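You operate a simulated robot arm through the tools that you are given. There is no shell and no other tool. Be economical: measure what you need, move in short steps, check, and stop when the job is done.

You are at the controls of a simulated two-armed robot. One attempt, no reset.

## Task
Put the orange box marked "609" from the second shelf from the bottom of the tall rack on the third shelf from the top of the tall rack and the orange box labelled "702" on the fourth shelf from the bottom of the tall rack. Put the thermostat labelled "3" from the front of the fluid bench on top of the grey box there and the thermostat labelled "2" on top of the silver piston there. Take the big yellow dust cap from the top of the red table and leave it on the belt between engines one and two. Push the floor drawer shut. Hold the red pan on the top of the cream table steady with one hand and put the rusty bracket from the top of the pink table in it with the other. Open the sliding lid. Any order will do.

It is judged by the outcome, as a careful person would: the job done as asked, and still so three seconds after it is handed in. It fails if anything else is knocked over, pushed out of place, dropped, spilled or broken. A push-on lid holds only when it is set on centred and level and pressed home; a screw cap is set on level and turned clockwise until tight.

## Robot
Two 7-joint arms with fingered hands on one trunk, on a base that drives. Base frame: it is fixed to the floor where the robot stands at the start and does not move with it; the origin is under the middle of the robot, x ahead of it, y to its left, z up. Units: m, degrees, N and s.
The left shoulder is at the start at [0.06, 0.126, 1.382], the right one opposite. With the tool pointing down near the work surface each hand reaches from about 0.1 to 0.42 m from the robot's upright axis, wherever it stands, measured 20 degrees to its own side. Places, roughly: belt between engines one and two [-3.3, -4.6, 0.3]; big yellow dust cap (9x9x5 cm) [-2.3, -1.6, 0.9]; floor drawer [-3.3, -3.6, 0.1]; fourth shelf of the tall rack [0.4, 0.3, 1.4]; grey box [-0.5, -2, 1]; orange box [0.5, 0.25, 0.5]; piston [-0.5, -2, 1]; red pan (34x18x6 cm) [-5.2, -1.8, 0.9]; rusty bracket (9x5x5 cm) [-6, -4.5, 0.9]; sliding lid [-3.8, 2.7, 1]; thermostat [0, -2, 0.75]; third shelf of the tall rack [0.4, 0.3, 1]. Payload 2.5 kg a hand.
The tool frame of a hand sits at the grasp point between the pads (the TCP): z along the fingers, y along the line on which they close. The tips reach 0.03 m beyond it. Largest opening 0.104 m; the body of the gripper starts 0.035 m behind the TCP. The gripper is a hand of 5 fingers: y runs from the thumb to the fingers, the wrist lies at [-0.015, -0.104, -0.178] in the tool frame, and closing takes about 1.5 s.
Orientation is told as [roll, pitch, yaw] about the base's x, y, z axes, in that order, counted from this pose: with the fingers straight down and the wrist toward the robot, the tool's x, y and z point along [0, 1, 0], [1, 0, 0] and [0, 0, -1] of the base frame.

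## Interface
- The arms move only by the tool drive_tool. It takes "left_targets", "right_targets" or both (then of equal length, played together; a hand with none holds still); each is a list of rows, each a list of 6 numbers: the shift along the tool's x, y, z in units of 100 mm (1.0 is 100 mm), then the turn, a rotation vector about the tool's x, y, z in units of 60 degrees (1.0 is 60 degrees). In form: [[dx, dy, dz, ax, ay, az], ...]. A call has 1 to 20 rows; each row is the pose to reach, as a shift and turn from the pose commanded when the call began, along the tool's axes at that moment. "left_grip" and "right_grip" are, for a hand that has rows, the gripper command, from -1 (fully open) to 1 (shut), values between in proportion, set as the call begins (left out, the last holds). A call with a number of a shift or a turn outside -1 to 1 is refused whole. A row lasts 0.2 s, in which the tool goes at most 0.05 m and 8.6 degrees; a call with a longer step from one row to the next is refused whole, and so is a gripper value outside its range. A pose out of reach is approached as far as the arm can. The call stops where the force on the tool passes 40 N (or 10 N more than at its start, if that is more) or the arm is blocked; 0.2 s more then pass. The fingers move at their own pace (about 0.153 m/s each) and stop on an object; they squeeze with about 22 N. The grip force told is the motor's: it shows also when the fingers shut on nothing. Time passes only in rows, and 0.2 s behind the last, so rows that repeat a pose let the fingers close. It gives the time, the measured TCP pose, the force on the tool (base axes), the opening and the grip force at its end, in the units of the frame above (readings bear some noise), with the torque about the TCP (base axes, N m) and any sound that the robot's microphone picked up, and new pictures: "pictures" is both (left out), scene, wrist or none (wrist: the cameras of the hands that moved).
- Cameras (640 x 400 px; columns grow to the right, rows downward): "scene" is now at [0.1094, 0.0545, 1.5976]; the picture's right is [0.63, -0.78, 0.00], its down [-0.40, -0.32, -0.86] and it looks along [0.67, 0.54, -0.51] (base axes); focal length 214 px, centre (320, 200). "left" rides on the left gripper at [-0.08, -0.078, -0.141] in its tool frame; the picture's right is [-0.78, -0.30, 0.56], its down [0.53, -0.78, 0.33] and it looks along [0.33, 0.56, 0.76] (tool axes); focal length 247 px, centre (320, 200). "right" rides on the right gripper at [0.08, -0.078, -0.141] in its tool frame; the picture's right is [-0.78, 0.30, -0.56], its down [-0.54, -0.78, 0.33] and it looks along [-0.33, 0.56, 0.76] (tool axes); focal length 247 px, centre (320, 200). There is no depth. A picture from a camera that has moved, and an enlarged one, comes with that camera's place and axes in the base frame and with its lens.
- lift_body(by): slides the trunk up (or, below 0, down) by that many m; the arms and the scene camera ride with it, the base frame stays. It gives what a move gives, with no picture.
- steer(legs): drives the robot by 1 to 6 legs, each [ahead, left, turn to the left] in m, m and degrees, along the robot's own axes; the way and the turn of a leg run together, so that a leg with both is an arc; at most 1.5 m and 180 degrees a leg. The arms and the cameras ride along, it lands a little off, and it stops where it bumps. It gives what a move gives, and a new picture of the scene camera.
- move_fingers(index, middle, ring, little, thumb_bend, thumb_turn, hand): sets how far each is bent, from 0 (flat) to 1 (curled in); at 0.3 the hand is open as for a grip, at 0.7 the pads meet at the TCP. One left out holds its place. A second passes; each finger stops where it meets its share of the squeeze, and holds until it gets a number again. A gripper value or a shape takes the hand back. It gives what a move gives, with no picture; readings hold the bend of each and the force on index, middle, ring, little, thumb and palm. thumb_turn goes from beside the hand (0) to across from the fingers (1), as for a grip.
- grasp_type(shape, hand): the hand has 5 fingers and takes this shape, open, in about a second: jaw (thumb against the fingers, like two jaws); tri (thumb and two fingers); tip (a fingertip pinch); poke (one finger out to press); point (the index stretched); flat (the hand flat); cup (the hand cupped); fist (a fist). The gripper value then closes the fingers along that shape, each until it touches; the sizes above hold for jaw. It gives what a move gives, with no picture.
- head_to(pan, tilt): turns the head with the scene camera to pan (to the left, within 86 degrees either way) and tilt (down, from -29 to 69), counted from straight ahead of the robot. It gives what a move gives, and a new picture of the scene camera.
- enlarge(camera, box): a new picture of the part [left, top, right, bottom] of that camera's present view, enlarged. The clock stands still meanwhile.
- sign_off(): hands the job in; it is judged then, once.

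Work in short steps. Places have to be worked out from the pictures, the camera data and where the tool is seen: move nearer, look again, correct. Check each grasp and each placing, and mend what went wrong. You have 207 turns and 260 pictures in all, those below and enlarged ones among them. Open the grippers and draw the arms clear of the work before you hand the job in, unless the task says otherwise; then end with one line.

The tools are called as name(argument=value, ...) on one line, values as JSON. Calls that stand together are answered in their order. drive_tool: Moves the arms, as the interface text tells. Its arguments: {"type":"object","properties":{"left_targets":{"type":"array","items":{"type":"array","items":{"type":"number"}}},"left_grip":{"type":"number"},"right_targets":{"type":"array","items":{"type":"array","items":{"type":"number"}}},"right_grip":{"type":"number"},"pictures":{"type":"string","enum":["both","scene","wrist","none"]}},"required":[]} The other tools are called the same way: lift_body (by) slides the trunk up or down; grasp_type (shape, hand) gives the hand a shape; move_fingers (index, middle, ring, little, thumb_bend, thumb_turn, hand) moves the fingers one by one; steer (legs) drives the base; head_to (pan, tilt) turns the head that bears the scene camera; enlarge (camera, box) takes an enlarged picture of a part of a camera's view; sign_off () hands the job in.

At the start:

```text
clock: 0.0
left_eef_pos: [0.3571, 0.395, 1.6378]
left_tcp_rot: [0.0, 0.1, 0.1]
left_ft_force: [0.4, -0.9, 0.5]
left_wrist_torque: [0.0, -0.04, -0.03]
left_opening: 0.1041
left_grasp_force: 0.0
left_shape: jaw
left_bend: [0.3, 0.3, 0.3, 0.3, 0.3, 0.97]
left_finger forces: [0.0, 0.0, 0.0, 0.0, 0.1, 0.0]
right_eef_pos: [0.2822, -0.0988, 1.0484]
right_tcp_rot: [-33.5, 4.9, -2.4]
right_ft_force: [-0.9, 1.5, 1.0]
right_wrist_torque: [-0.03, 0.07, -0.01]
right_opening: 0.1041
right_grasp_force: 0.1
right_shape: jaw
right_bend: [0.3, 0.3, 0.3, 0.3, 0.28, 0.97]
right_finger forces: [0.1, 0.0, 0.0, 0.0, 1.3, 0.7]
trunk travel left (down, up): [-0.777, 0.163]
robot x, y, heading: [0.0042, 0.0021, -0.2]
head pan, tilt: [38.9, 30.8]
```

scene: 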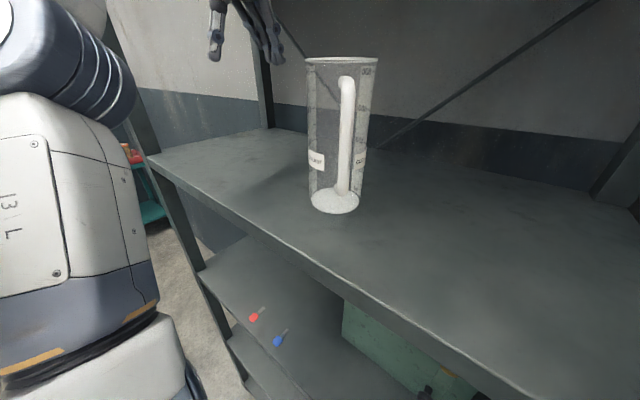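
right: 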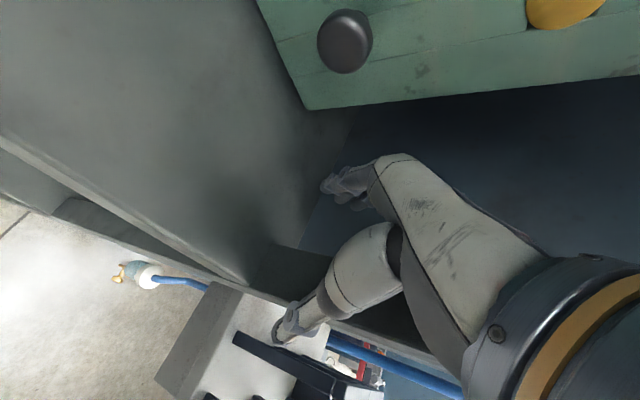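
left: 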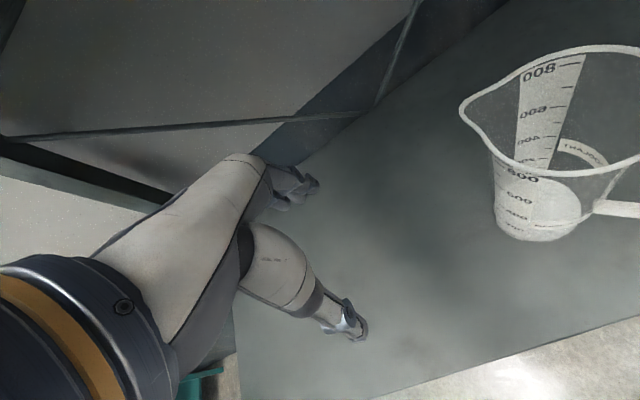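

The left hand is above the fourth shelf near a measuring jug and the right hand is in the bay below it. I look around with the head before moving anything.

head_to(pan=0, tilt=55)

head_to(pan=0, tilt=10)

head_to(pan=80, tilt=25)

head_to(pan=-80, tilt=25)

```text
clock: 1.1
left_eef_pos: [0.3543, 0.3958, 1.6371]
left_tcp_rot: [0.0, 0.0, -0.1]
left_ft_force: [0.0, -0.1, 0.7]
left_wrist_torque: [-0.02, 0.0, -0.01]
left_opening: 0.1037
left_grasp_force: 0.0
left_shape: jaw
left_bend: [0.3, 0.3, 0.3, 0.3, 0.3, 0.97]
left_finger forces: [0.0, 0.0, 0.0, 0.0, 0.0, 0.0]
right_eef_pos: [0.2825, -0.0988, 1.0477]
right_tcp_rot: [-34.1, 5.1, -2.6]
right_ft_force: [-3.0, 2.5, -0.1]
right_wrist_torque: [-0.05, 0.01, -0.09]
right_opening: 0.1041
right_grasp_force: 0.1
right_shape: jaw
right_bend: [0.3, 0.3, 0.3, 0.3, 0.27, 0.97]
right_finger forces: [0.0, 0.0, 0.1, 0.0, 3.2, 0.7]
trunk travel left (down, up): [-0.777, 0.163]
robot x, y, heading: [0.0011, 0.002, -0.1]
head pan, tilt: [0.0, 55.0]
camera scene: at [0.1112, -0.0017, 1.5628], right [0.0, -1.0, 0.0], down [-0.82, 0.0, -0.57], along [0.57, 0.0, -0.82], focal length 214 px, centre (320, 200)
```

scene: 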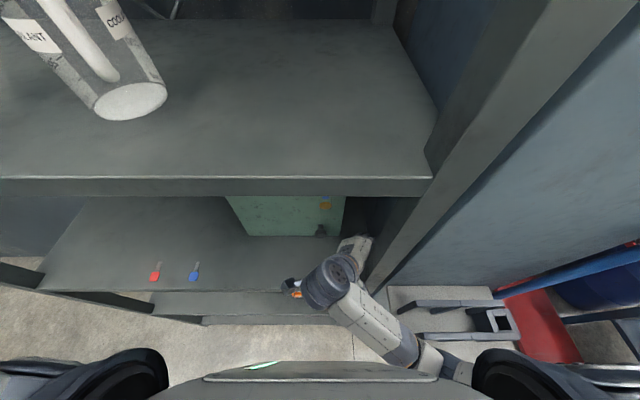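

```text
clock: 2.2
left_eef_pos: [0.3549, 0.3947, 1.6384]
left_tcp_rot: [-0.1, 0.1, 0.0]
left_ft_force: [0.5, 0.0, -0.6]
left_wrist_torque: [0.01, -0.04, 0.0]
left_opening: 0.1042
left_grasp_force: 0.0
left_shape: jaw
left_bend: [0.3, 0.3, 0.3, 0.3, 0.3, 0.97]
left_finger forces: [0.1, 0.0, 0.1, 0.0, 0.0, 0.0]
right_eef_pos: [0.2835, -0.0991, 1.047]
right_tcp_rot: [-34.1, 4.9, -2.6]
right_ft_force: [-4.0, 1.1, -0.6]
right_wrist_torque: [-0.1, 0.0, -0.08]
right_opening: 0.1037
right_grasp_force: 0.1
right_shape: jaw
right_bend: [0.3, 0.3, 0.3, 0.3, 0.27, 0.97]
right_finger forces: [0.0, 0.0, 0.0, 0.0, 3.3, 0.6]
trunk travel left (down, up): [-0.777, 0.163]
robot x, y, heading: [-0.0006, 0.0034, -0.0]
head pan, tilt: [0.0, 10.0]
camera scene: at [0.1319, -0.0019, 1.6311], right [0.0, -1.0, 0.0], down [-0.17, 0.0, -0.98], along [0.98, 0.0, -0.17], focal length 214 px, centre (320, 200)
```

scene: 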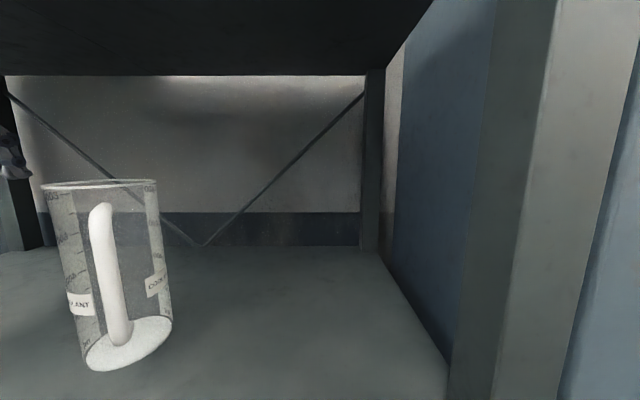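

```text
clock: 3.7
left_eef_pos: [0.356, 0.3947, 1.6362]
left_tcp_rot: [-0.2, 0.0, 0.0]
left_ft_force: [0.2, 0.2, -0.2]
left_wrist_torque: [0.01, 0.02, -0.01]
left_opening: 0.104
left_grasp_force: 0.2
left_shape: jaw
left_bend: [0.3, 0.3, 0.3, 0.3, 0.3, 0.97]
left_finger forces: [0.0, 0.0, 0.0, 0.1, 0.0, 0.1]
right_eef_pos: [0.2837, -0.0999, 1.0478]
right_tcp_rot: [-34.0, 4.8, -2.5]
right_ft_force: [-3.8, 1.9, -0.8]
right_wrist_torque: [-0.08, -0.01, -0.04]
right_opening: 0.104
right_grasp_force: 0.0
right_shape: jaw
right_bend: [0.3, 0.3, 0.3, 0.3, 0.27, 0.97]
right_finger forces: [0.0, 0.1, 0.0, 0.0, 3.2, 0.5]
trunk travel left (down, up): [-0.777, 0.163]
robot x, y, heading: [0.0004, 0.0004, -0.1]
head pan, tilt: [80.0, 25.0]
camera scene: at [0.055, 0.0887, 1.6068], right [0.98, -0.17, 0.0], down [-0.07, -0.42, -0.91], along [0.16, 0.89, -0.42], focal length 214 px, centre (320, 200)
```

scene: 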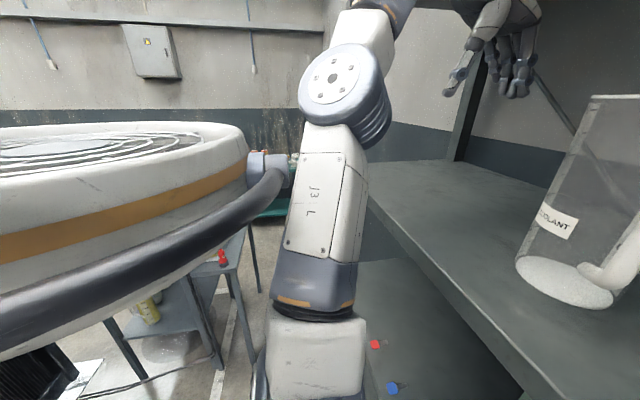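

```text
clock: 6.2
left_eef_pos: [0.3556, 0.3946, 1.6374]
left_tcp_rot: [0.0, 0.0, 0.0]
left_ft_force: [0.1, 0.3, 0.0]
left_wrist_torque: [0.0, -0.02, 0.01]
left_opening: 0.1043
left_grasp_force: 0.0
left_shape: jaw
left_bend: [0.3, 0.3, 0.3, 0.3, 0.3, 0.97]
left_finger forces: [0.1, 0.0, 0.0, 0.0, 0.0, 0.0]
right_eef_pos: [0.283, -0.0992, 1.0476]
right_tcp_rot: [-34.0, 4.8, -2.5]
right_ft_force: [-3.5, 1.2, -0.7]
right_wrist_torque: [-0.04, -0.05, -0.04]
right_opening: 0.1037
right_grasp_force: 0.1
right_shape: jaw
right_bend: [0.3, 0.3, 0.3, 0.3, 0.27, 0.97]
right_finger forces: [0.0, 0.0, 0.0, 0.0, 3.2, 0.5]
trunk travel left (down, up): [-0.777, 0.163]
robot x, y, heading: [0.0004, -0.0016, -0.3]
head pan, tilt: [-80.0, 25.0]
camera scene: at [0.055, -0.0928, 1.6068], right [-0.98, -0.17, 0.0], down [-0.07, 0.42, -0.91], along [0.16, -0.89, -0.42], focal length 214 px, centre (320, 200)
```

scene: 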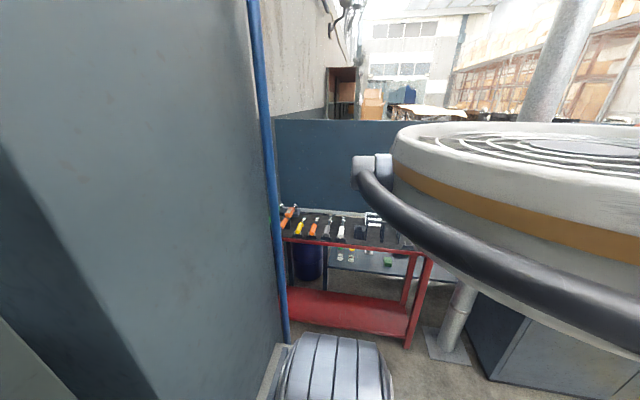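

Nothing is decided yet. The right thumb reads a light contact (3 N), so I look closely at that hand before withdrawing it.

head_to(pan=-10, tilt=60)

enlarge(camera="scene", box=[160, 150, 480, 350])

```text
clock: 7.6
left_eef_pos: [0.3554, 0.394, 1.6385]
left_tcp_rot: [0.0, 0.0, 0.0]
left_ft_force: [-0.2, 0.7, -0.7]
left_wrist_torque: [-0.02, 0.02, -0.02]
left_opening: 0.104
left_grasp_force: 0.1
left_shape: jaw
left_bend: [0.3, 0.3, 0.3, 0.3, 0.3, 0.97]
left_finger forces: [0.0, 0.2, 0.1, 0.0, 0.0, 0.0]
right_eef_pos: [0.2833, -0.098, 1.0481]
right_tcp_rot: [-34.0, 4.8, -2.5]
right_ft_force: [-3.9, 1.4, -2.0]
right_wrist_torque: [-0.08, -0.08, -0.06]
right_opening: 0.104
right_grasp_force: 0.1
right_shape: jaw
right_bend: [0.3, 0.3, 0.3, 0.3, 0.27, 0.97]
right_finger forces: [0.0, 0.1, 0.0, 0.0, 3.1, 0.5]
trunk travel left (down, up): [-0.777, 0.163]
robot x, y, heading: [0.0019, 0.0021, 0.0]
head pan, tilt: [-10.0, 60.0]
camera scene: at [0.1046, -0.0137, 1.5568], right [-0.17, -0.98, 0.0], down [-0.85, 0.15, -0.5], along [0.49, -0.09, -0.87], focal length 214 px, centre (320, 200)
```

scene: 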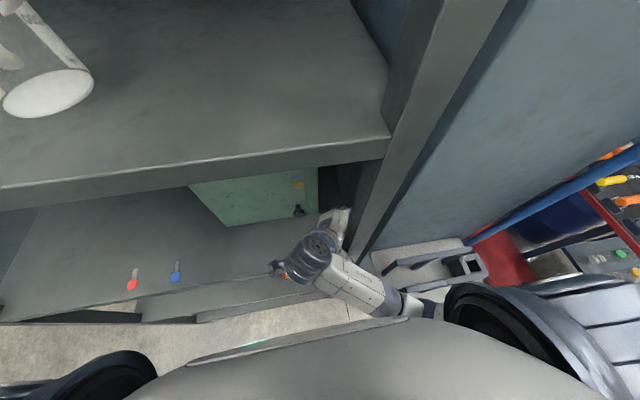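

```text
2.00 times, centred on (320, 250) of scene
camera zoom: at [0.1046, -0.0137, 1.5568], right [-0.17, -0.98, 0.0], down [-0.85, 0.15, -0.5], along [0.49, -0.09, -0.87], focal length 429 px, centre (320, 100)
```

zoom: 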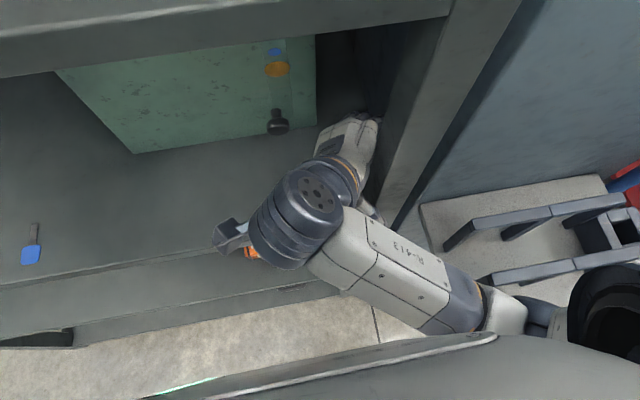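

Shelf 4 works out at z≈1.41 with its front edge at x≈0.25. The right hand sits just inside the right post, so I draw it back along its fingers (up and left), then toward the robot.

drive_tool(right_targets=[[0, 0, -0.2, 0, 0, 0], [0, 0, -0.5, 0, 0, 0], [0, 0, -0.8, 0, 0, 0], [0, -0.4, -0.8, 0, 0, 0], [0, -0.7, -0.8, 0, 0, 0], [0, -0.9, -0.8, 0, 0, 0]], pictures="scene")

```text
clock: 8.1
left_eef_pos: [0.3538, 0.4, 1.6372]
left_tcp_rot: [-0.2, -0.1, 0.1]
left_ft_force: [0.6, 0.1, -0.8]
left_wrist_torque: [0.0, 0.01, 0.0]
left_opening: 0.104
left_grasp_force: 0.0
left_shape: jaw
left_bend: [0.3, 0.3, 0.3, 0.3, 0.3, 0.97]
left_finger forces: [0.0, 0.0, 0.0, 0.1, 0.1, 0.0]
right_eef_pos: [0.2921, -0.1181, 1.0633]
right_tcp_rot: [-41.7, 4.7, -2.7]
right_ft_force: [-5.9, 31.2, -8.5]
right_wrist_torque: [-0.65, -0.03, -1.48]
right_opening: 0.1036
right_grasp_force: 0.1
right_shape: jaw
right_bend: [0.3, 0.3, 0.3, 0.3, 0.21, 0.84]
right_finger forces: [0.1, 0.0, 0.1, 0.1, 25.5, 7.5]
trunk travel left (down, up): [-0.777, 0.163]
robot x, y, heading: [-0.0029, -0.0013, 0.2]
head pan, tilt: [-10.0, 60.0]
stopped in row 2 (right hand): the force on the tool passed its limit at 46 N (the readings are from after the stop); the commanded pose is now the measured one
camera scene: at [0.1042, -0.0094, 1.5568], right [-0.17, -0.99, 0.0], down [-0.85, 0.15, -0.5], along [0.49, -0.09, -0.87], focal length 214 px, centre (320, 200)
```

scene: 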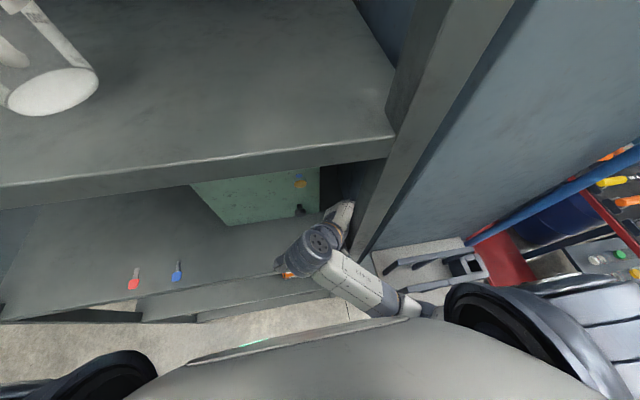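

The thumb is pressing the post's inner face (at about x 0.244). I now move purely left in base terms (tool +x and −z combined) by 2 cm and see.

drive_tool(right_targets=[[0.075, 0, -0.066, 0, 0, 0], [0.15, 0, -0.133, 0, 0, 0]], pictures="wrist")

```text
clock: 8.7
left_eef_pos: [0.3544, 0.3965, 1.6377]
left_tcp_rot: [-0.1, -0.1, 0.0]
left_ft_force: [0.1, 0.5, -1.2]
left_wrist_torque: [0.0, -0.01, 0.01]
left_opening: 0.1039
left_grasp_force: 0.1
left_shape: jaw
left_bend: [0.3, 0.3, 0.3, 0.3, 0.3, 0.97]
left_finger forces: [0.1, 0.0, 0.1, 0.1, 0.1, 0.0]
right_eef_pos: [0.2929, -0.1086, 1.0636]
right_tcp_rot: [-43.2, 4.5, -3.4]
right_ft_force: [-8.9, 7.9, -8.0]
right_wrist_torque: [-0.03, -0.35, -0.38]
right_opening: 0.104
right_grasp_force: 0.1
right_shape: jaw
right_bend: [0.3, 0.3, 0.3, 0.3, 0.21, 0.89]
right_finger forces: [0.0, 0.0, 0.0, 0.0, 11.3, 0.1]
trunk travel left (down, up): [-0.777, 0.163]
robot x, y, heading: [-0.0009, -0.0004, -0.3]
head pan, tilt: [-10.0, 60.0]
camera right: at [0.2298, 0.051, 1.117], right [0.36, -0.21, 0.91], down [-0.8, -0.57, 0.18], along [0.48, -0.79, -0.37], focal length 247 px, centre (320, 200)
```

right: 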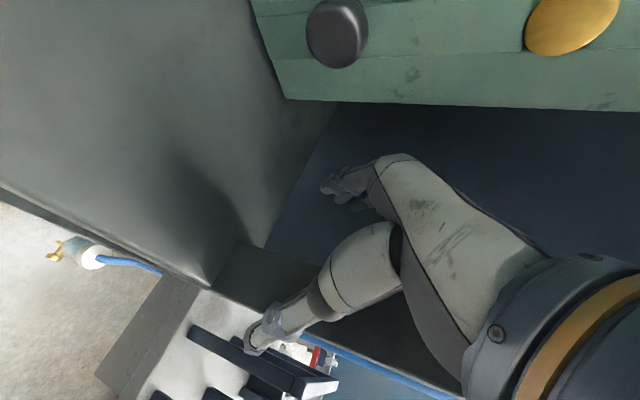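

It moved left and the force fell. I keep going left.

drive_tool(right_targets=[[0.15, 0, -0.14, 0, 0, 0], [0.3, 0, -0.28, 0, 0, 0], [0.45, 0, -0.42, 0, 0, 0]], pictures="scene")

```text
clock: 9.6
left_eef_pos: [0.3543, 0.3967, 1.6371]
left_tcp_rot: [-0.1, 0.0, 0.2]
left_ft_force: [-0.5, 0.1, -0.5]
left_wrist_torque: [0.0, -0.01, 0.0]
left_opening: 0.104
left_grasp_force: 0.1
left_shape: jaw
left_bend: [0.3, 0.3, 0.3, 0.3, 0.3, 0.97]
left_finger forces: [0.1, 0.0, 0.0, 0.1, 0.0, 0.0]
right_eef_pos: [0.3006, -0.0873, 1.0528]
right_tcp_rot: [-50.2, 2.9, -3.2]
right_ft_force: [-3.7, 6.8, 4.3]
right_wrist_torque: [-0.01, 0.34, -0.5]
right_opening: 0.1038
right_grasp_force: 0.0
right_shape: jaw
right_bend: [0.3, 0.3, 0.3, 0.3, 0.21, 0.97]
right_finger forces: [0.0, 0.0, 0.1, 0.0, 7.1, 0.0]
trunk travel left (down, up): [-0.777, 0.163]
robot x, y, heading: [0.0002, 0.0019, 0.2]
head pan, tilt: [-10.0, 60.0]
stopped in row 3 (right hand): the arm was blocked; the commanded pose is now the measured one
camera scene: at [0.1042, -0.012, 1.5569], right [-0.17, -0.98, 0.0], down [-0.85, 0.15, -0.5], along [0.49, -0.09, -0.87], focal length 214 px, centre (320, 200)
```

scene: 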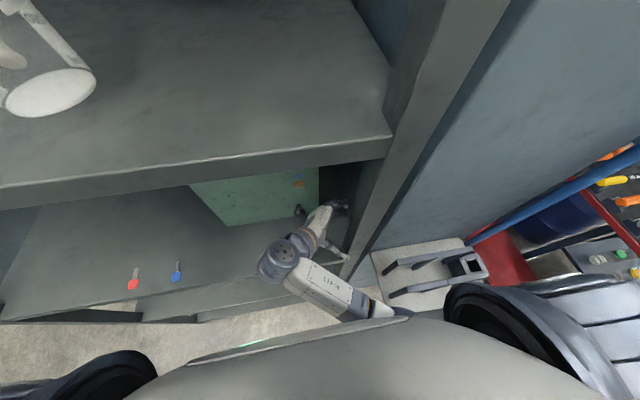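

The arm is near its limit here, and the rack's left end is at y≈0.71 with plenty of room for the left hand. I strafe the base left a little so the right hand clears the post.

steer(legs=[[0, 0.07, 0]])

```text
clock: 10.7
left_eef_pos: [0.3515, 0.4632, 1.6406]
left_tcp_rot: [0.1, -0.1, 0.1]
left_ft_force: [0.1, 0.5, 0.6]
left_wrist_torque: [-0.02, 0.01, 0.0]
left_opening: 0.104
left_grasp_force: 0.0
left_shape: jaw
left_bend: [0.3, 0.3, 0.3, 0.3, 0.3, 0.97]
left_finger forces: [0.0, 0.0, 0.1, 0.0, 0.0, 0.0]
right_eef_pos: [0.2994, -0.0212, 1.0532]
right_tcp_rot: [-50.3, 2.6, -3.8]
right_ft_force: [-15.4, -19.4, 16.4]
right_wrist_torque: [0.71, -1.12, -0.99]
right_opening: 0.1026
right_grasp_force: 0.0
right_shape: jaw
right_bend: [0.36, 0.32, 0.31, 0.3, 0.3, 0.97]
right_finger forces: [10.5, 26.6, 0.0, 0.0, 0.0, 0.0]
trunk travel left (down, up): [-0.777, 0.163]
robot x, y, heading: [-0.0022, 0.0722, 0.1]
head pan, tilt: [-10.0, 60.0]
camera scene: at [0.1017, 0.0542, 1.5571], right [-0.17, -0.99, 0.0], down [-0.85, 0.15, -0.5], along [0.49, -0.08, -0.86], focal length 214 px, centre (320, 200)
```

scene: 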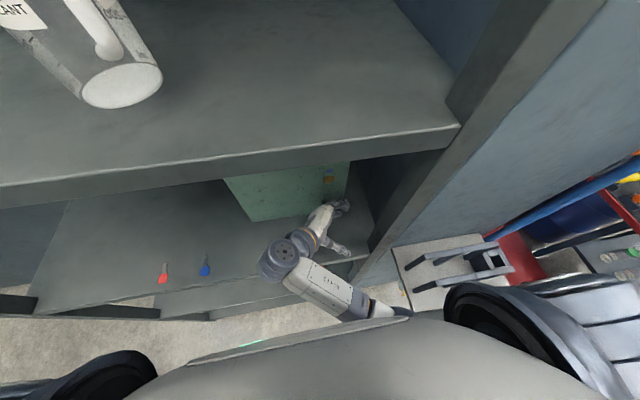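

The fingers are now touching the crate's front knob, so I back the base straight out, slowly.

steer(legs=[[-0.05, 0, 0]])

```text
clock: 11.6
left_eef_pos: [0.3039, 0.4661, 1.6393]
left_tcp_rot: [0.0, 0.0, 0.2]
left_ft_force: [-0.4, 0.5, -0.2]
left_wrist_torque: [-0.01, -0.04, 0.01]
left_opening: 0.1039
left_grasp_force: 0.1
left_shape: jaw
left_bend: [0.3, 0.3, 0.3, 0.3, 0.3, 0.97]
left_finger forces: [0.1, 0.0, 0.0, 0.1, 0.1, 0.0]
right_eef_pos: [0.2511, -0.0203, 1.0534]
right_tcp_rot: [-50.5, 2.8, -3.7]
right_ft_force: [-0.1, -0.7, 0.3]
right_wrist_torque: [-0.02, 0.04, 0.0]
right_opening: 0.1041
right_grasp_force: 0.1
right_shape: jaw
right_bend: [0.3, 0.3, 0.3, 0.3, 0.3, 0.97]
right_finger forces: [0.0, 0.0, 0.1, 0.0, 0.1, 0.1]
trunk travel left (down, up): [-0.777, 0.163]
robot x, y, heading: [-0.0481, 0.0653, 0.1]
head pan, tilt: [-10.0, 60.0]
camera scene: at [0.0548, 0.0565, 1.5568], right [-0.17, -0.99, 0.0], down [-0.85, 0.15, -0.5], along [0.49, -0.09, -0.87], focal length 214 px, centre (320, 200)
```

scene: 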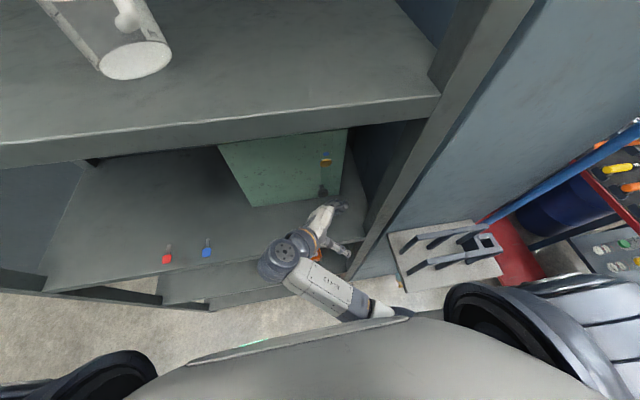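

Free of contact and the crate sits as before. I check what is to the sides and behind before reversing more.

head_to(pan=86, tilt=25)

head_to(pan=-86, tilt=25)

```text
clock: 13.3
left_eef_pos: [0.3065, 0.4647, 1.6375]
left_tcp_rot: [0.0, 0.0, 0.2]
left_ft_force: [0.5, -1.4, 0.7]
left_wrist_torque: [0.0, 0.02, -0.01]
left_opening: 0.1039
left_grasp_force: 0.1
left_shape: jaw
left_bend: [0.3, 0.3, 0.3, 0.3, 0.3, 0.97]
left_finger forces: [0.0, 0.0, 0.0, 0.0, 0.0, 0.0]
right_eef_pos: [0.2522, -0.0208, 1.0529]
right_tcp_rot: [-50.4, 2.8, -3.6]
right_ft_force: [-0.3, 0.3, -0.3]
right_wrist_torque: [-0.01, 0.0, -0.01]
right_opening: 0.1038
right_grasp_force: 0.0
right_shape: jaw
right_bend: [0.3, 0.3, 0.3, 0.3, 0.3, 0.97]
right_finger forces: [0.0, 0.0, 0.1, 0.0, 0.0, 0.0]
trunk travel left (down, up): [-0.777, 0.163]
robot x, y, heading: [-0.0482, 0.0707, 0.2]
head pan, tilt: [85.9, 25.0]
camera scene: at [-0.0034, 0.1596, 1.6068], right [1.0, -0.07, 0.0], down [-0.03, -0.42, -0.91], along [0.06, 0.9, -0.42], focal length 214 px, centre (320, 200)
```

scene: 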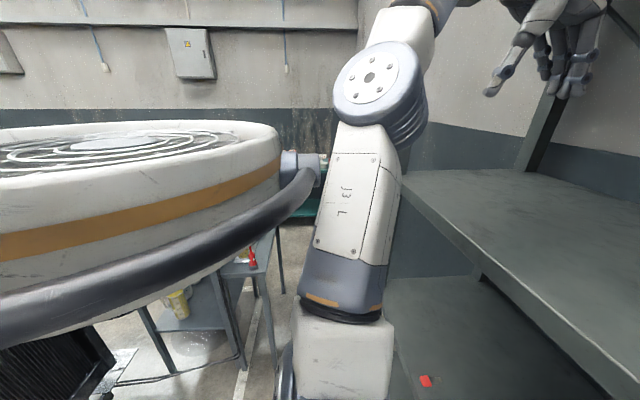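

```text
clock: 15.9
left_eef_pos: [0.3068, 0.464, 1.6378]
left_tcp_rot: [0.0, 0.1, 0.2]
left_ft_force: [0.4, 0.1, 0.5]
left_wrist_torque: [0.03, 0.01, 0.0]
left_opening: 0.1039
left_grasp_force: 0.1
left_shape: jaw
left_bend: [0.3, 0.3, 0.3, 0.3, 0.3, 0.97]
left_finger forces: [0.0, 0.0, 0.1, 0.0, 0.0, 0.1]
right_eef_pos: [0.2518, -0.0203, 1.0533]
right_tcp_rot: [-50.5, 2.8, -3.7]
right_ft_force: [0.6, 0.3, 0.3]
right_wrist_torque: [0.0, 0.0, 0.0]
right_opening: 0.1038
right_grasp_force: 0.0
right_shape: jaw
right_bend: [0.3, 0.3, 0.3, 0.3, 0.3, 0.97]
right_finger forces: [0.0, 0.0, 0.0, 0.1, 0.0, 0.0]
trunk travel left (down, up): [-0.777, 0.163]
robot x, y, heading: [-0.0482, 0.0676, 0.1]
head pan, tilt: [-85.9, 25.0]
camera scene: at [-0.003, -0.0242, 1.6068], right [-1.0, -0.07, 0.0], down [-0.03, 0.42, -0.91], along [0.07, -0.9, -0.42], focal length 214 px, centre (320, 200)
```

scene: 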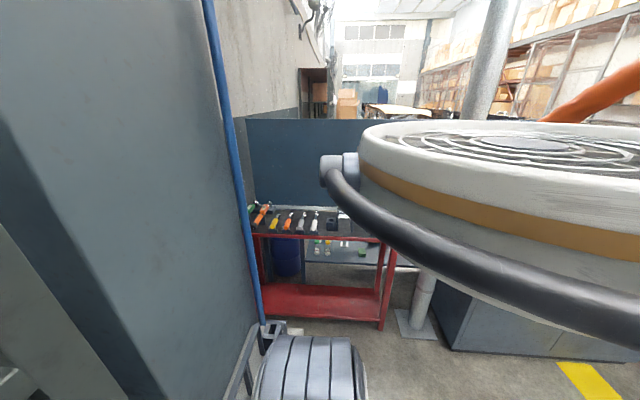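

The round housing moves with the robot, so it is its own. I reverse farther to get the hands fully clear and view the whole rack.

steer(legs=[[-0.45, 0, 0]])

head_to(pan=0, tilt=50)

head_to(pan=15, tilt=5)

```text
clock: 18.6
left_eef_pos: [-0.1433, 0.464, 1.6377]
left_tcp_rot: [0.0, 0.1, -0.4]
left_ft_force: [0.4, 1.0, -0.4]
left_wrist_torque: [-0.03, -0.03, 0.04]
left_opening: 0.1038
left_grasp_force: 0.0
left_shape: jaw
left_bend: [0.3, 0.3, 0.3, 0.3, 0.3, 0.97]
left_finger forces: [0.0, 0.1, 0.1, 0.0, 0.0, 0.1]
right_eef_pos: [-0.2018, -0.0225, 1.0533]
right_tcp_rot: [-50.6, 2.8, -4.2]
right_ft_force: [-0.1, -0.2, 0.2]
right_wrist_torque: [0.03, 0.0, 0.0]
right_opening: 0.1041
right_grasp_force: 0.1
right_shape: jaw
right_bend: [0.3, 0.3, 0.3, 0.3, 0.3, 0.97]
right_finger forces: [0.1, 0.0, 0.0, 0.0, 0.0, 0.0]
trunk travel left (down, up): [-0.777, 0.163]
robot x, y, heading: [-0.5014, 0.0706, -0.2]
head pan, tilt: [-85.9, 25.0]
camera scene: at [-0.4566, -0.0238, 1.6068], right [-1.0, -0.06, 0.0], down [-0.03, 0.42, -0.91], along [0.06, -0.9, -0.42], focal length 214 px, centre (320, 200)
```

scene: 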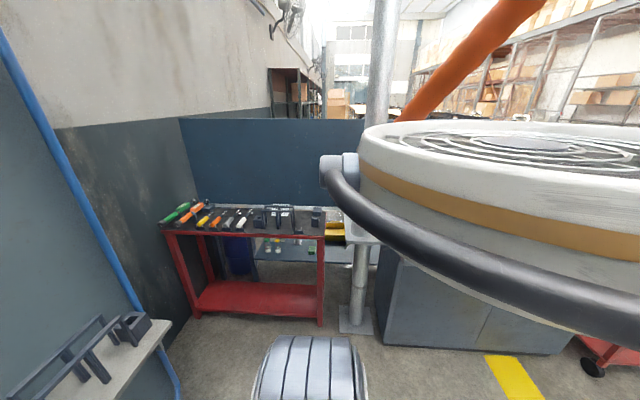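

```text
clock: 20.2
left_eef_pos: [-0.1427, 0.4633, 1.638]
left_tcp_rot: [0.0, 0.0, -0.4]
left_ft_force: [-0.2, -0.8, 0.5]
left_wrist_torque: [-0.01, 0.02, 0.02]
left_opening: 0.1041
left_grasp_force: 0.1
left_shape: jaw
left_bend: [0.3, 0.3, 0.3, 0.3, 0.3, 0.97]
left_finger forces: [0.0, 0.0, 0.1, 0.0, 0.0, 0.1]
right_eef_pos: [-0.2026, -0.0234, 1.0527]
right_tcp_rot: [-50.5, 2.8, -4.2]
right_ft_force: [0.0, 0.2, 0.9]
right_wrist_torque: [0.0, -0.01, -0.03]
right_opening: 0.1039
right_grasp_force: 0.1
right_shape: jaw
right_bend: [0.3, 0.3, 0.3, 0.3, 0.3, 0.97]
right_finger forces: [0.0, 0.0, 0.1, 0.0, 0.0, 0.0]
trunk travel left (down, up): [-0.777, 0.163]
robot x, y, heading: [-0.5023, 0.0665, -0.7]
head pan, tilt: [0.0, 50.0]
camera scene: at [-0.3852, 0.0676, 1.5693], right [-0.01, -1.0, 0.0], down [-0.77, 0.01, -0.64], along [0.64, 0.0, -0.77], focal length 214 px, centre (320, 200)
```

scene: 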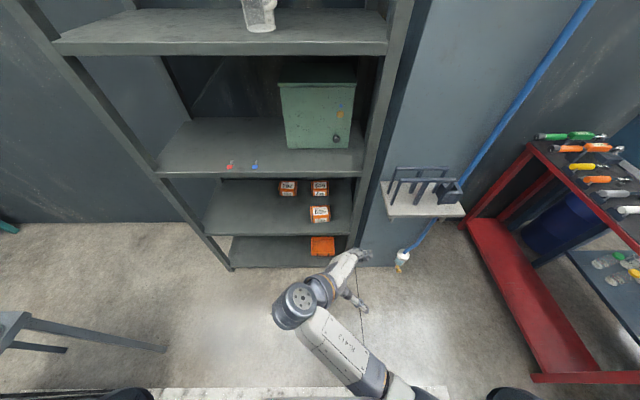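

```text
clock: 21.3
left_eef_pos: [-0.1428, 0.4629, 1.6382]
left_tcp_rot: [0.0, 0.0, -0.4]
left_ft_force: [0.1, 0.3, -0.1]
left_wrist_torque: [0.01, 0.0, 0.01]
left_opening: 0.1038
left_grasp_force: 0.1
left_shape: jaw
left_bend: [0.3, 0.3, 0.3, 0.3, 0.3, 0.97]
left_finger forces: [0.1, 0.1, 0.0, 0.0, 0.1, 0.0]
right_eef_pos: [-0.202, -0.0222, 1.0524]
right_tcp_rot: [-50.6, 2.8, -4.2]
right_ft_force: [0.0, 0.8, 0.2]
right_wrist_torque: [-0.01, -0.02, 0.02]
right_opening: 0.1038
right_grasp_force: 0.0
right_shape: jaw
right_bend: [0.3, 0.3, 0.3, 0.3, 0.3, 0.97]
right_finger forces: [0.0, 0.0, 0.1, 0.1, 0.0, 0.0]
trunk travel left (down, up): [-0.777, 0.163]
robot x, y, heading: [-0.5009, 0.0739, -0.5]
head pan, tilt: [15.0, 5.0]
camera scene: at [-0.3733, 0.0914, 1.6391], right [0.25, -0.97, 0.0], down [-0.09, -0.02, -1.0], along [0.96, 0.25, -0.09], focal length 214 px, centre (320, 200)
```

scene: 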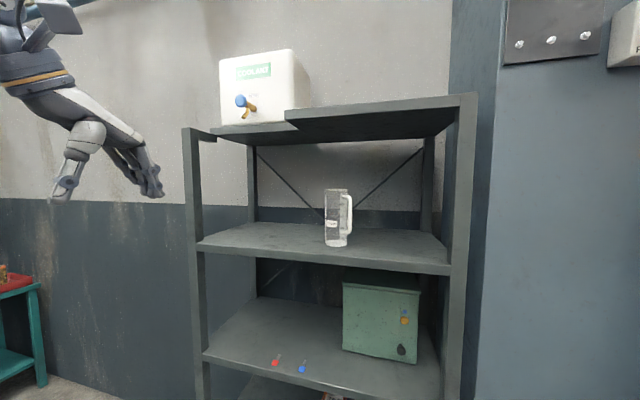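

Five shelves: boxes on the second, the cabinet and keys on the third, the jug on the fourth. I drop the trunk a bit and look closely at the box labels.

lift_body(by=-0.5)

head_to(pan=0, tilt=35)

enlarge(camera="scene", box=[240, 120, 400, 220])

```text
refused: -0.5 is not a number from -0.4 to 0.4
```

```text
clock: 22.3
left_eef_pos: [-0.1419, 0.4632, 1.6392]
left_tcp_rot: [0.0, 0.0, -0.4]
left_ft_force: [-0.1, 0.6, -0.9]
left_wrist_torque: [0.0, 0.02, 0.03]
left_opening: 0.104
left_grasp_force: 0.1
left_shape: jaw
left_bend: [0.3, 0.3, 0.3, 0.3, 0.3, 0.97]
left_finger forces: [0.1, 0.1, 0.0, 0.0, 0.0, 0.1]
right_eef_pos: [-0.2012, -0.0227, 1.0532]
right_tcp_rot: [-50.5, 2.7, -4.3]
right_ft_force: [-0.1, -0.7, 0.2]
right_wrist_torque: [0.0, -0.02, 0.01]
right_opening: 0.1041
right_grasp_force: 0.1
right_shape: jaw
right_bend: [0.3, 0.3, 0.3, 0.3, 0.3, 0.97]
right_finger forces: [0.0, 0.1, 0.0, 0.1, 0.0, 0.0]
trunk travel left (down, up): [-0.777, 0.163]
robot x, y, heading: [-0.5, 0.0701, -0.5]
head pan, tilt: [0.0, 35.0]
camera scene: at [-0.3742, 0.0677, 1.5911], right [-0.01, -1.0, 0.0], down [-0.57, 0.0, -0.82], along [0.82, 0.0, -0.57], focal length 214 px, centre (320, 200)
```

scene: 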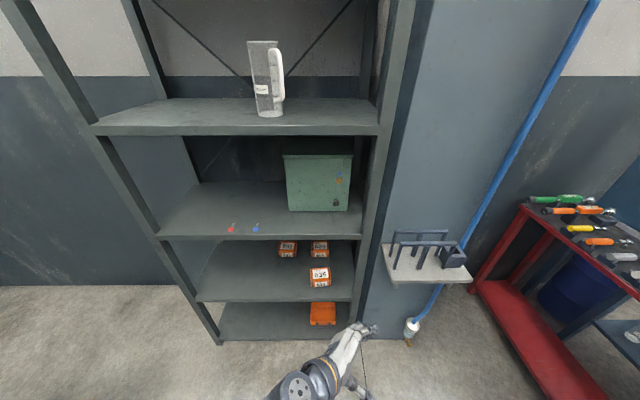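

```text
4.00 times, centred on (320, 170) of scene
camera zoom: at [-0.3742, 0.0677, 1.5911], right [-0.01, -1.0, 0.0], down [-0.57, 0.0, -0.82], along [0.82, 0.0, -0.57], focal length 858 px, centre (320, 320)
```

zoom: 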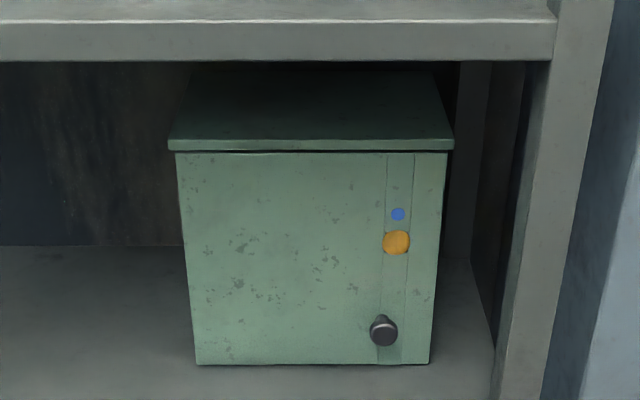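

lift_body(by=-0.4)

enlarge(camera="scene", box=[220, 100, 380, 200])

```text
clock: 26.1
left_eef_pos: [-0.1426, 0.4634, 1.2377]
left_tcp_rot: [0.0, 0.0, -0.4]
left_ft_force: [0.4, -0.3, 0.0]
left_wrist_torque: [0.0, -0.03, -0.02]
left_opening: 0.1038
left_grasp_force: 0.1
left_shape: jaw
left_bend: [0.3, 0.3, 0.3, 0.3, 0.3, 0.97]
left_finger forces: [0.0, 0.0, 0.0, 0.1, 0.0, 0.0]
right_eef_pos: [-0.203, -0.0229, 0.6526]
right_tcp_rot: [-50.5, 2.8, -4.1]
right_ft_force: [0.2, 0.8, -0.2]
right_wrist_torque: [-0.02, 0.01, -0.04]
right_opening: 0.1038
right_grasp_force: 0.1
right_shape: jaw
right_bend: [0.3, 0.3, 0.3, 0.3, 0.3, 0.97]
right_finger forces: [0.0, 0.0, 0.0, 0.0, 0.1, 0.1]
trunk travel left (down, up): [-0.377, 0.563]
robot x, y, heading: [-0.5055, 0.069, -0.6]
head pan, tilt: [0.0, 35.0]
```

```text
4.00 times, centred on (300, 150) of scene
camera zoom: at [-0.3742, 0.0676, 1.191], right [-0.01, -1.0, 0.0], down [-0.57, 0.0, -0.82], along [0.82, -0.01, -0.57], focal length 858 px, centre (400, 400)
```

zoom: 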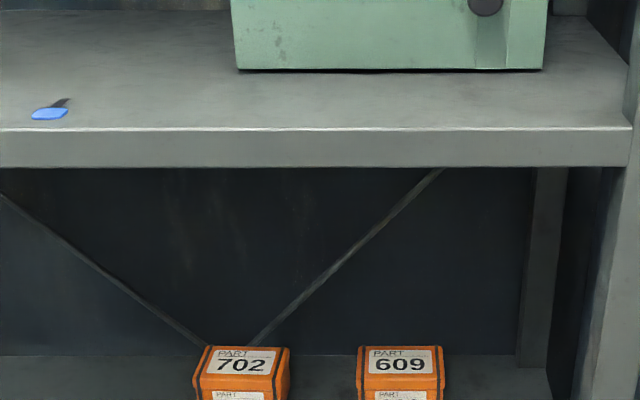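

Label "702" is on the left box and "609" on the right, both at the back of shelf 2. I take one full close view of the shelf for measuring.

head_to(pan=0, tilt=40)

enlarge(camera="scene", box=[220, 140, 380, 240])

```text
clock: 26.8
left_eef_pos: [-0.1438, 0.4625, 1.2379]
left_tcp_rot: [0.0, 0.0, -0.4]
left_ft_force: [-0.9, -0.5, -0.7]
left_wrist_torque: [0.0, -0.01, 0.0]
left_opening: 0.1042
left_grasp_force: 0.0
left_shape: jaw
left_bend: [0.3, 0.3, 0.3, 0.3, 0.3, 0.97]
left_finger forces: [0.0, 0.0, 0.0, 0.1, 0.0, 0.0]
right_eef_pos: [-0.202, -0.0231, 0.6532]
right_tcp_rot: [-50.6, 2.8, -4.2]
right_ft_force: [0.4, 0.1, -0.3]
right_wrist_torque: [0.01, 0.01, -0.01]
right_opening: 0.1039
right_grasp_force: 0.0
right_shape: jaw
right_bend: [0.3, 0.3, 0.3, 0.3, 0.3, 0.97]
right_finger forces: [0.1, 0.1, 0.0, 0.0, 0.0, 0.0]
trunk travel left (down, up): [-0.377, 0.563]
robot x, y, heading: [-0.5029, 0.0673, -0.3]
head pan, tilt: [0.0, 40.0]
camera scene: at [-0.3772, 0.0676, 1.1835], right [-0.01, -1.0, 0.0], down [-0.64, 0.0, -0.77], along [0.77, 0.0, -0.64], focal length 214 px, centre (320, 200)
```

scene: 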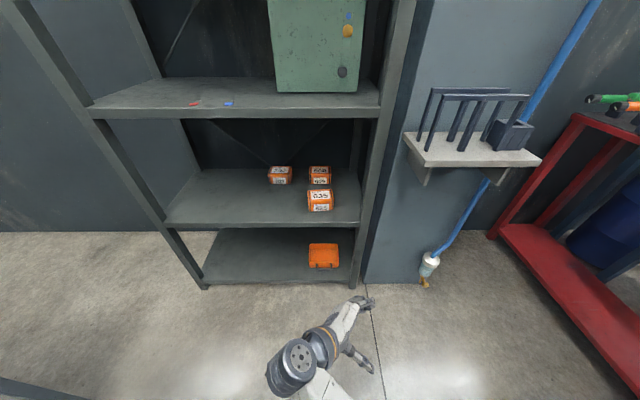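

```text
4.00 times, centred on (300, 190) of scene
camera zoom: at [-0.3772, 0.0676, 1.1835], right [-0.01, -1.0, 0.0], down [-0.64, 0.0, -0.77], along [0.77, 0.0, -0.64], focal length 858 px, centre (400, 240)
```

zoom: 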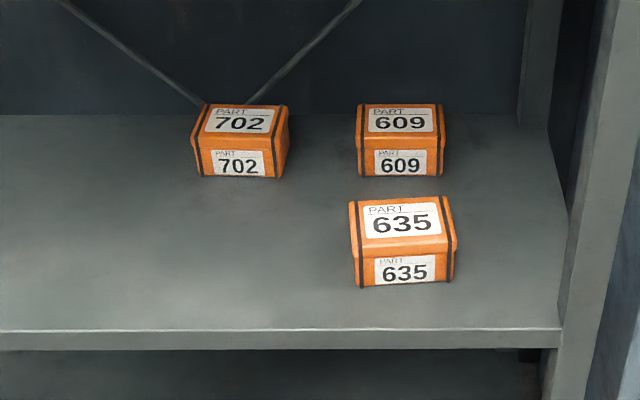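

Measured: 609 at about (0.56, 0.065), 702 at about (0.56, 0.265), shelf 2 top z≈0.545, box 10.5 wide × 8 deep × 5.5 high, so I must grip them front-to-back with the fingers straight down. I straighten the right hand and lower the left one in the free space here.

drive_tool(right_targets=[[0, 0, 0, 0, 0.14, 0], [0, 0, 0, 0, 0.28, 0], [0, 0, 0, 0, 0.42, 0], [0, 0, 0, 0, 0.56, 0], [0, 0, 0, 0, 0.7, 0], [0, 0, 0, 0, 0.84, 0]], left_targets=[[0, 0, 0.2, 0, 0, 0], [0, 0, 0.4, 0, 0, 0], [0, 0, 0.6, 0, 0, 0], [0, 0, 0.8, 0, 0, 0], [0, 0, 1, 0, 0, 0], [0, 0, 1, 0, 0, 0]], pictures="none")

drive_tool(left_targets=[[-0.2, 0, 0.4, 0, 0, 0], [-0.4, 0, 0.8, 0, 0, 0], [-0.6, 0, 1, 0, 0, 0], [-0.9, 0, 1, 0, 0, 0]], pictures="none")

drive_tool(left_targets=[[-0.2, 0, 0.4, 0, 0, 0], [-0.4, 0, 0.8, 0, 0, 0], [-0.6, 0, 1, 0, 0, 0], [-0.9, 0, 1, 0, 0, 0]], pictures="scene")

```text
clock: 27.5
left_eef_pos: [-0.1113, 0.4559, 1.145]
left_tcp_rot: [1.5, 9.8, -0.2]
left_ft_force: [-0.1, -0.6, 0.1]
left_wrist_torque: [-0.01, -0.05, 0.0]
left_opening: 0.1042
left_grasp_force: 0.1
left_shape: jaw
left_bend: [0.3, 0.3, 0.3, 0.3, 0.3, 0.97]
left_finger forces: [0.1, 0.0, 0.0, 0.0, 0.1, 0.0]
right_eef_pos: [-0.1929, -0.0342, 0.6329]
right_tcp_rot: [-38.3, 4.8, -4.0]
right_ft_force: [0.4, 0.4, -1.8]
right_wrist_torque: [0.05, 0.02, 0.0]
right_opening: 0.104
right_grasp_force: 0.0
right_shape: jaw
right_bend: [0.3, 0.3, 0.3, 0.3, 0.3, 0.97]
right_finger forces: [0.1, 0.1, 0.0, 0.1, 0.0, 0.0]
trunk travel left (down, up): [-0.377, 0.563]
robot x, y, heading: [-0.4986, 0.0701, -0.6]
head pan, tilt: [0.0, 40.0]
stopped in row 3 (left hand): the arm was blocked; the commanded pose is now the measured one
```

```text
clock: 28.7
left_eef_pos: [-0.1242, 0.3754, 1.0064]
left_tcp_rot: [-2.4, 14.8, -0.7]
left_ft_force: [0.2, 0.4, 0.1]
left_wrist_torque: [0.02, 0.05, -0.04]
left_opening: 0.104
left_grasp_force: 0.1
left_shape: jaw
left_bend: [0.3, 0.3, 0.3, 0.3, 0.3, 0.97]
left_finger forces: [0.0, 0.0, 0.1, 0.0, 0.0, 0.0]
right_eef_pos: [-0.193, -0.0337, 0.6329]
right_tcp_rot: [-38.2, 4.8, -4.1]
right_ft_force: [-0.4, 1.0, -0.5]
right_wrist_torque: [0.0, 0.02, -0.02]
right_opening: 0.1036
right_grasp_force: 0.0
right_shape: jaw
right_bend: [0.3, 0.3, 0.3, 0.3, 0.3, 0.97]
right_finger forces: [0.1, 0.0, 0.1, 0.0, 0.0, 0.0]
trunk travel left (down, up): [-0.377, 0.563]
robot x, y, heading: [-0.5013, 0.0699, -0.4]
head pan, tilt: [0.0, 40.0]
stopped in row 4 (left hand): the arm was blocked; the commanded pose is now the measured one
```

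```text
clock: 29.7
left_eef_pos: [-0.1497, 0.2777, 0.9128]
left_tcp_rot: [-5.2, 14.8, -1.1]
left_ft_force: [-0.3, 0.5, 0.4]
left_wrist_torque: [0.01, 0.01, 0.0]
left_opening: 0.1039
left_grasp_force: 0.1
left_shape: jaw
left_bend: [0.3, 0.3, 0.3, 0.3, 0.3, 0.97]
left_finger forces: [0.0, 0.0, 0.0, 0.1, 0.0, 0.0]
right_eef_pos: [-0.1941, -0.0345, 0.6331]
right_tcp_rot: [-38.2, 4.7, -4.0]
right_ft_force: [-0.1, 0.4, -0.2]
right_wrist_torque: [0.01, 0.01, 0.05]
right_opening: 0.104
right_grasp_force: 0.0
right_shape: jaw
right_bend: [0.3, 0.3, 0.3, 0.3, 0.3, 0.97]
right_finger forces: [0.0, 0.0, 0.0, 0.0, 0.0, 0.1]
trunk travel left (down, up): [-0.377, 0.563]
robot x, y, heading: [-0.5002, 0.07, -0.3]
head pan, tilt: [0.0, 40.0]
camera scene: at [-0.3772, 0.0676, 1.1834], right [-0.01, -1.0, 0.0], down [-0.64, 0.0, -0.77], along [0.77, 0.0, -0.64], focal length 214 px, centre (320, 200)
```

scene: 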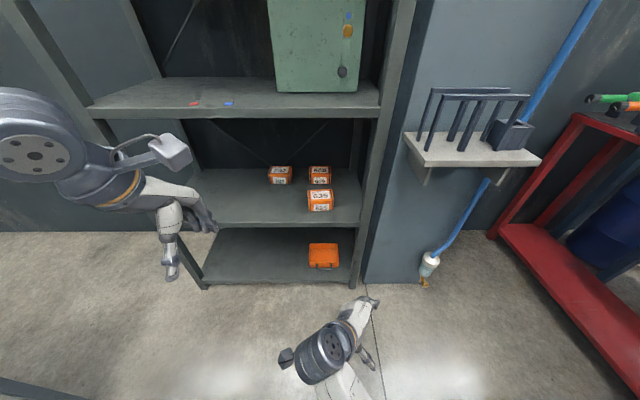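

The arms lag and get "blocked" around their limits; I continue with slower rows, correcting the tilt of both hands.

drive_tool(right_targets=[[0, 0, 0, 0, 0.08, 0], [0, 0, 0, 0, 0.16, 0], [0, 0, 0, 0, 0.24, 0], [0, 0, 0, 0, 0.32, 0], [0, 0, 0, 0, 0.4, 0], [0, 0, 0, 0, 0.48, 0], [0, 0, 0, 0, 0.56, 0], [0, 0, 0, 0, 0.63, 0]], left_targets=[[0, 0, 0.1, -0.03, 0.01, 0], [0, 0, 0.2, -0.06, 0.02, 0], [0, 0, 0.3, -0.09, 0.03, 0], [0, 0, 0.4, -0.12, 0.04, 0], [0, 0, 0.5, -0.15, 0.05, 0], [0, 0, 0.6, -0.18, 0.06, 0], [0, 0, 0.7, -0.21, 0.07, 0], [0, 0, 0.8, -0.25, 0.09, 0]], pictures="none")

```text
clock: 30.7
left_eef_pos: [-0.1661, 0.2779, 0.8603]
left_tcp_rot: [-0.6, 10.4, -0.6]
left_ft_force: [0.7, -0.4, -0.2]
left_wrist_torque: [-0.03, 0.01, -0.01]
left_opening: 0.104
left_grasp_force: 0.0
left_shape: jaw
left_bend: [0.3, 0.3, 0.3, 0.3, 0.3, 0.97]
left_finger forces: [0.0, 0.0, 0.0, 0.0, 0.0, 0.1]
right_eef_pos: [-0.1901, -0.0472, 0.5988]
right_tcp_rot: [-26.2, 8.9, -2.6]
right_ft_force: [0.4, 0.0, -0.5]
right_wrist_torque: [0.01, 0.0, 0.0]
right_opening: 0.1043
right_grasp_force: 0.1
right_shape: jaw
right_bend: [0.3, 0.3, 0.3, 0.3, 0.3, 0.97]
right_finger forces: [0.1, 0.0, 0.1, 0.1, 0.0, 0.0]
trunk travel left (down, up): [-0.377, 0.563]
robot x, y, heading: [-0.5023, 0.0654, -0.2]
head pan, tilt: [0.0, 40.0]
stopped in row 5 (right hand): the arm was blocked; the commanded pose is now the measured one
```

The right wrist seems constrained when low and close; I raise it and reach forward while levelling.

drive_tool(right_targets=[[-0.05, 0.1, -0.1, 0, 0.05, 0], [-0.1, 0.2, -0.2, 0, 0.1, 0], [-0.15, 0.3, -0.3, 0, 0.15, 0], [-0.2, 0.4, -0.4, 0, 0.2, 0], [-0.25, 0.5, -0.5, 0, 0.25, 0], [-0.3, 0.6, -0.6, 0, 0.3, 0], [-0.35, 0.7, -0.7, 0, 0.35, 0], [-0.4, 0.8, -0.8, 0, 0.4, 0]], left_targets=[[0, 0, 0.1, -0.03, 0, 0], [0, 0, 0.2, -0.06, 0, 0], [0, 0, 0.3, -0.09, 0, 0], [0, 0, 0.4, -0.12, 0, 0], [0, 0, 0.5, -0.15, 0, 0], [0, 0, 0.6, -0.17, 0, 0], [0, 0, 0.7, -0.17, 0, 0], [0, 0, 0.8, -0.17, 0, 0]], pictures="scene")

```text
clock: 32.2
left_eef_pos: [-0.1393, 0.2869, 0.8064]
left_tcp_rot: [-0.5, 0.1, -0.4]
left_ft_force: [-0.6, -0.2, 0.3]
left_wrist_torque: [-0.03, 0.0, 0.01]
left_opening: 0.1038
left_grasp_force: 0.1
left_shape: jaw
left_bend: [0.3, 0.3, 0.3, 0.3, 0.3, 0.97]
left_finger forces: [0.0, 0.0, 0.0, 0.0, 0.0, 0.1]
left hand out of reach, approached as far as the arm can: row 2, 3, 4, 5, 6, 7
right_eef_pos: [-0.1297, -0.0978, 0.642]
right_tcp_rot: [-16.2, 9.7, -3.9]
right_ft_force: [0.5, 0.4, -0.4]
right_wrist_torque: [-0.01, 0.0, 0.0]
right_opening: 0.104
right_grasp_force: 0.1
right_shape: jaw
right_bend: [0.3, 0.3, 0.3, 0.3, 0.3, 0.98]
right_finger forces: [0.0, 0.0, 0.0, 0.0, 0.1, 0.1]
trunk travel left (down, up): [-0.377, 0.563]
robot x, y, heading: [-0.5039, 0.0715, -0.2]
head pan, tilt: [0.0, 40.0]
stopped in row 7 (right hand): the arm was blocked; the commanded pose is now the measured one
camera scene: at [-0.3773, 0.0676, 1.1835], right [-0.01, -1.0, 0.0], down [-0.64, 0.0, -0.77], along [0.77, 0.0, -0.64], focal length 214 px, centre (320, 200)
```

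scene: 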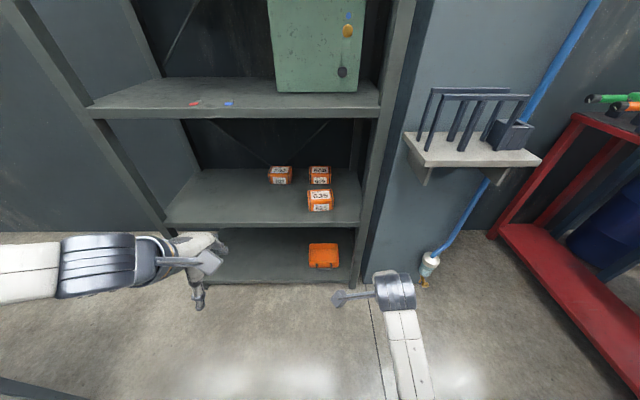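

The left hand is level now. I finish levelling the right hand.

drive_tool(right_targets=[[-0.02, 0, -0.1, -0.02, 0.04, 0], [-0.04, 0, -0.2, -0.04, 0.08, 0], [-0.06, 0, -0.3, -0.06, 0.12, 0.01], [-0.08, 0, -0.4, -0.09, 0.15, 0.02], [-0.1, 0, -0.5, -0.12, 0.19, 0.03], [-0.12, 0, -0.6, -0.14, 0.23, 0.04], [-0.14, 0, -0.7, -0.16, 0.27, 0.06], [-0.14, 0, -0.7, -0.16, 0.27, 0.06]], pictures="none")

```text
clock: 34.0
left_eef_pos: [-0.1412, 0.2865, 0.8061]
left_tcp_rot: [-0.4, 0.1, -0.5]
left_ft_force: [0.1, -0.3, -0.1]
left_wrist_torque: [0.0, 0.03, 0.02]
left_opening: 0.1038
left_grasp_force: 0.0
left_shape: jaw
left_bend: [0.3, 0.3, 0.3, 0.3, 0.3, 0.97]
left_finger forces: [0.0, 0.1, 0.0, 0.1, 0.0, 0.1]
right_eef_pos: [-0.1233, -0.1071, 0.7053]
right_tcp_rot: [-3.5, 0.7, -6.1]
right_ft_force: [0.3, -0.2, -0.8]
right_wrist_torque: [-0.02, 0.03, 0.01]
right_opening: 0.1041
right_grasp_force: 0.0
right_shape: jaw
right_bend: [0.3, 0.3, 0.3, 0.3, 0.3, 0.98]
right_finger forces: [0.1, 0.0, 0.0, 0.0, 0.1, 0.0]
trunk travel left (down, up): [-0.377, 0.563]
robot x, y, heading: [-0.5007, 0.0698, -0.4]
head pan, tilt: [0.0, 40.0]
```

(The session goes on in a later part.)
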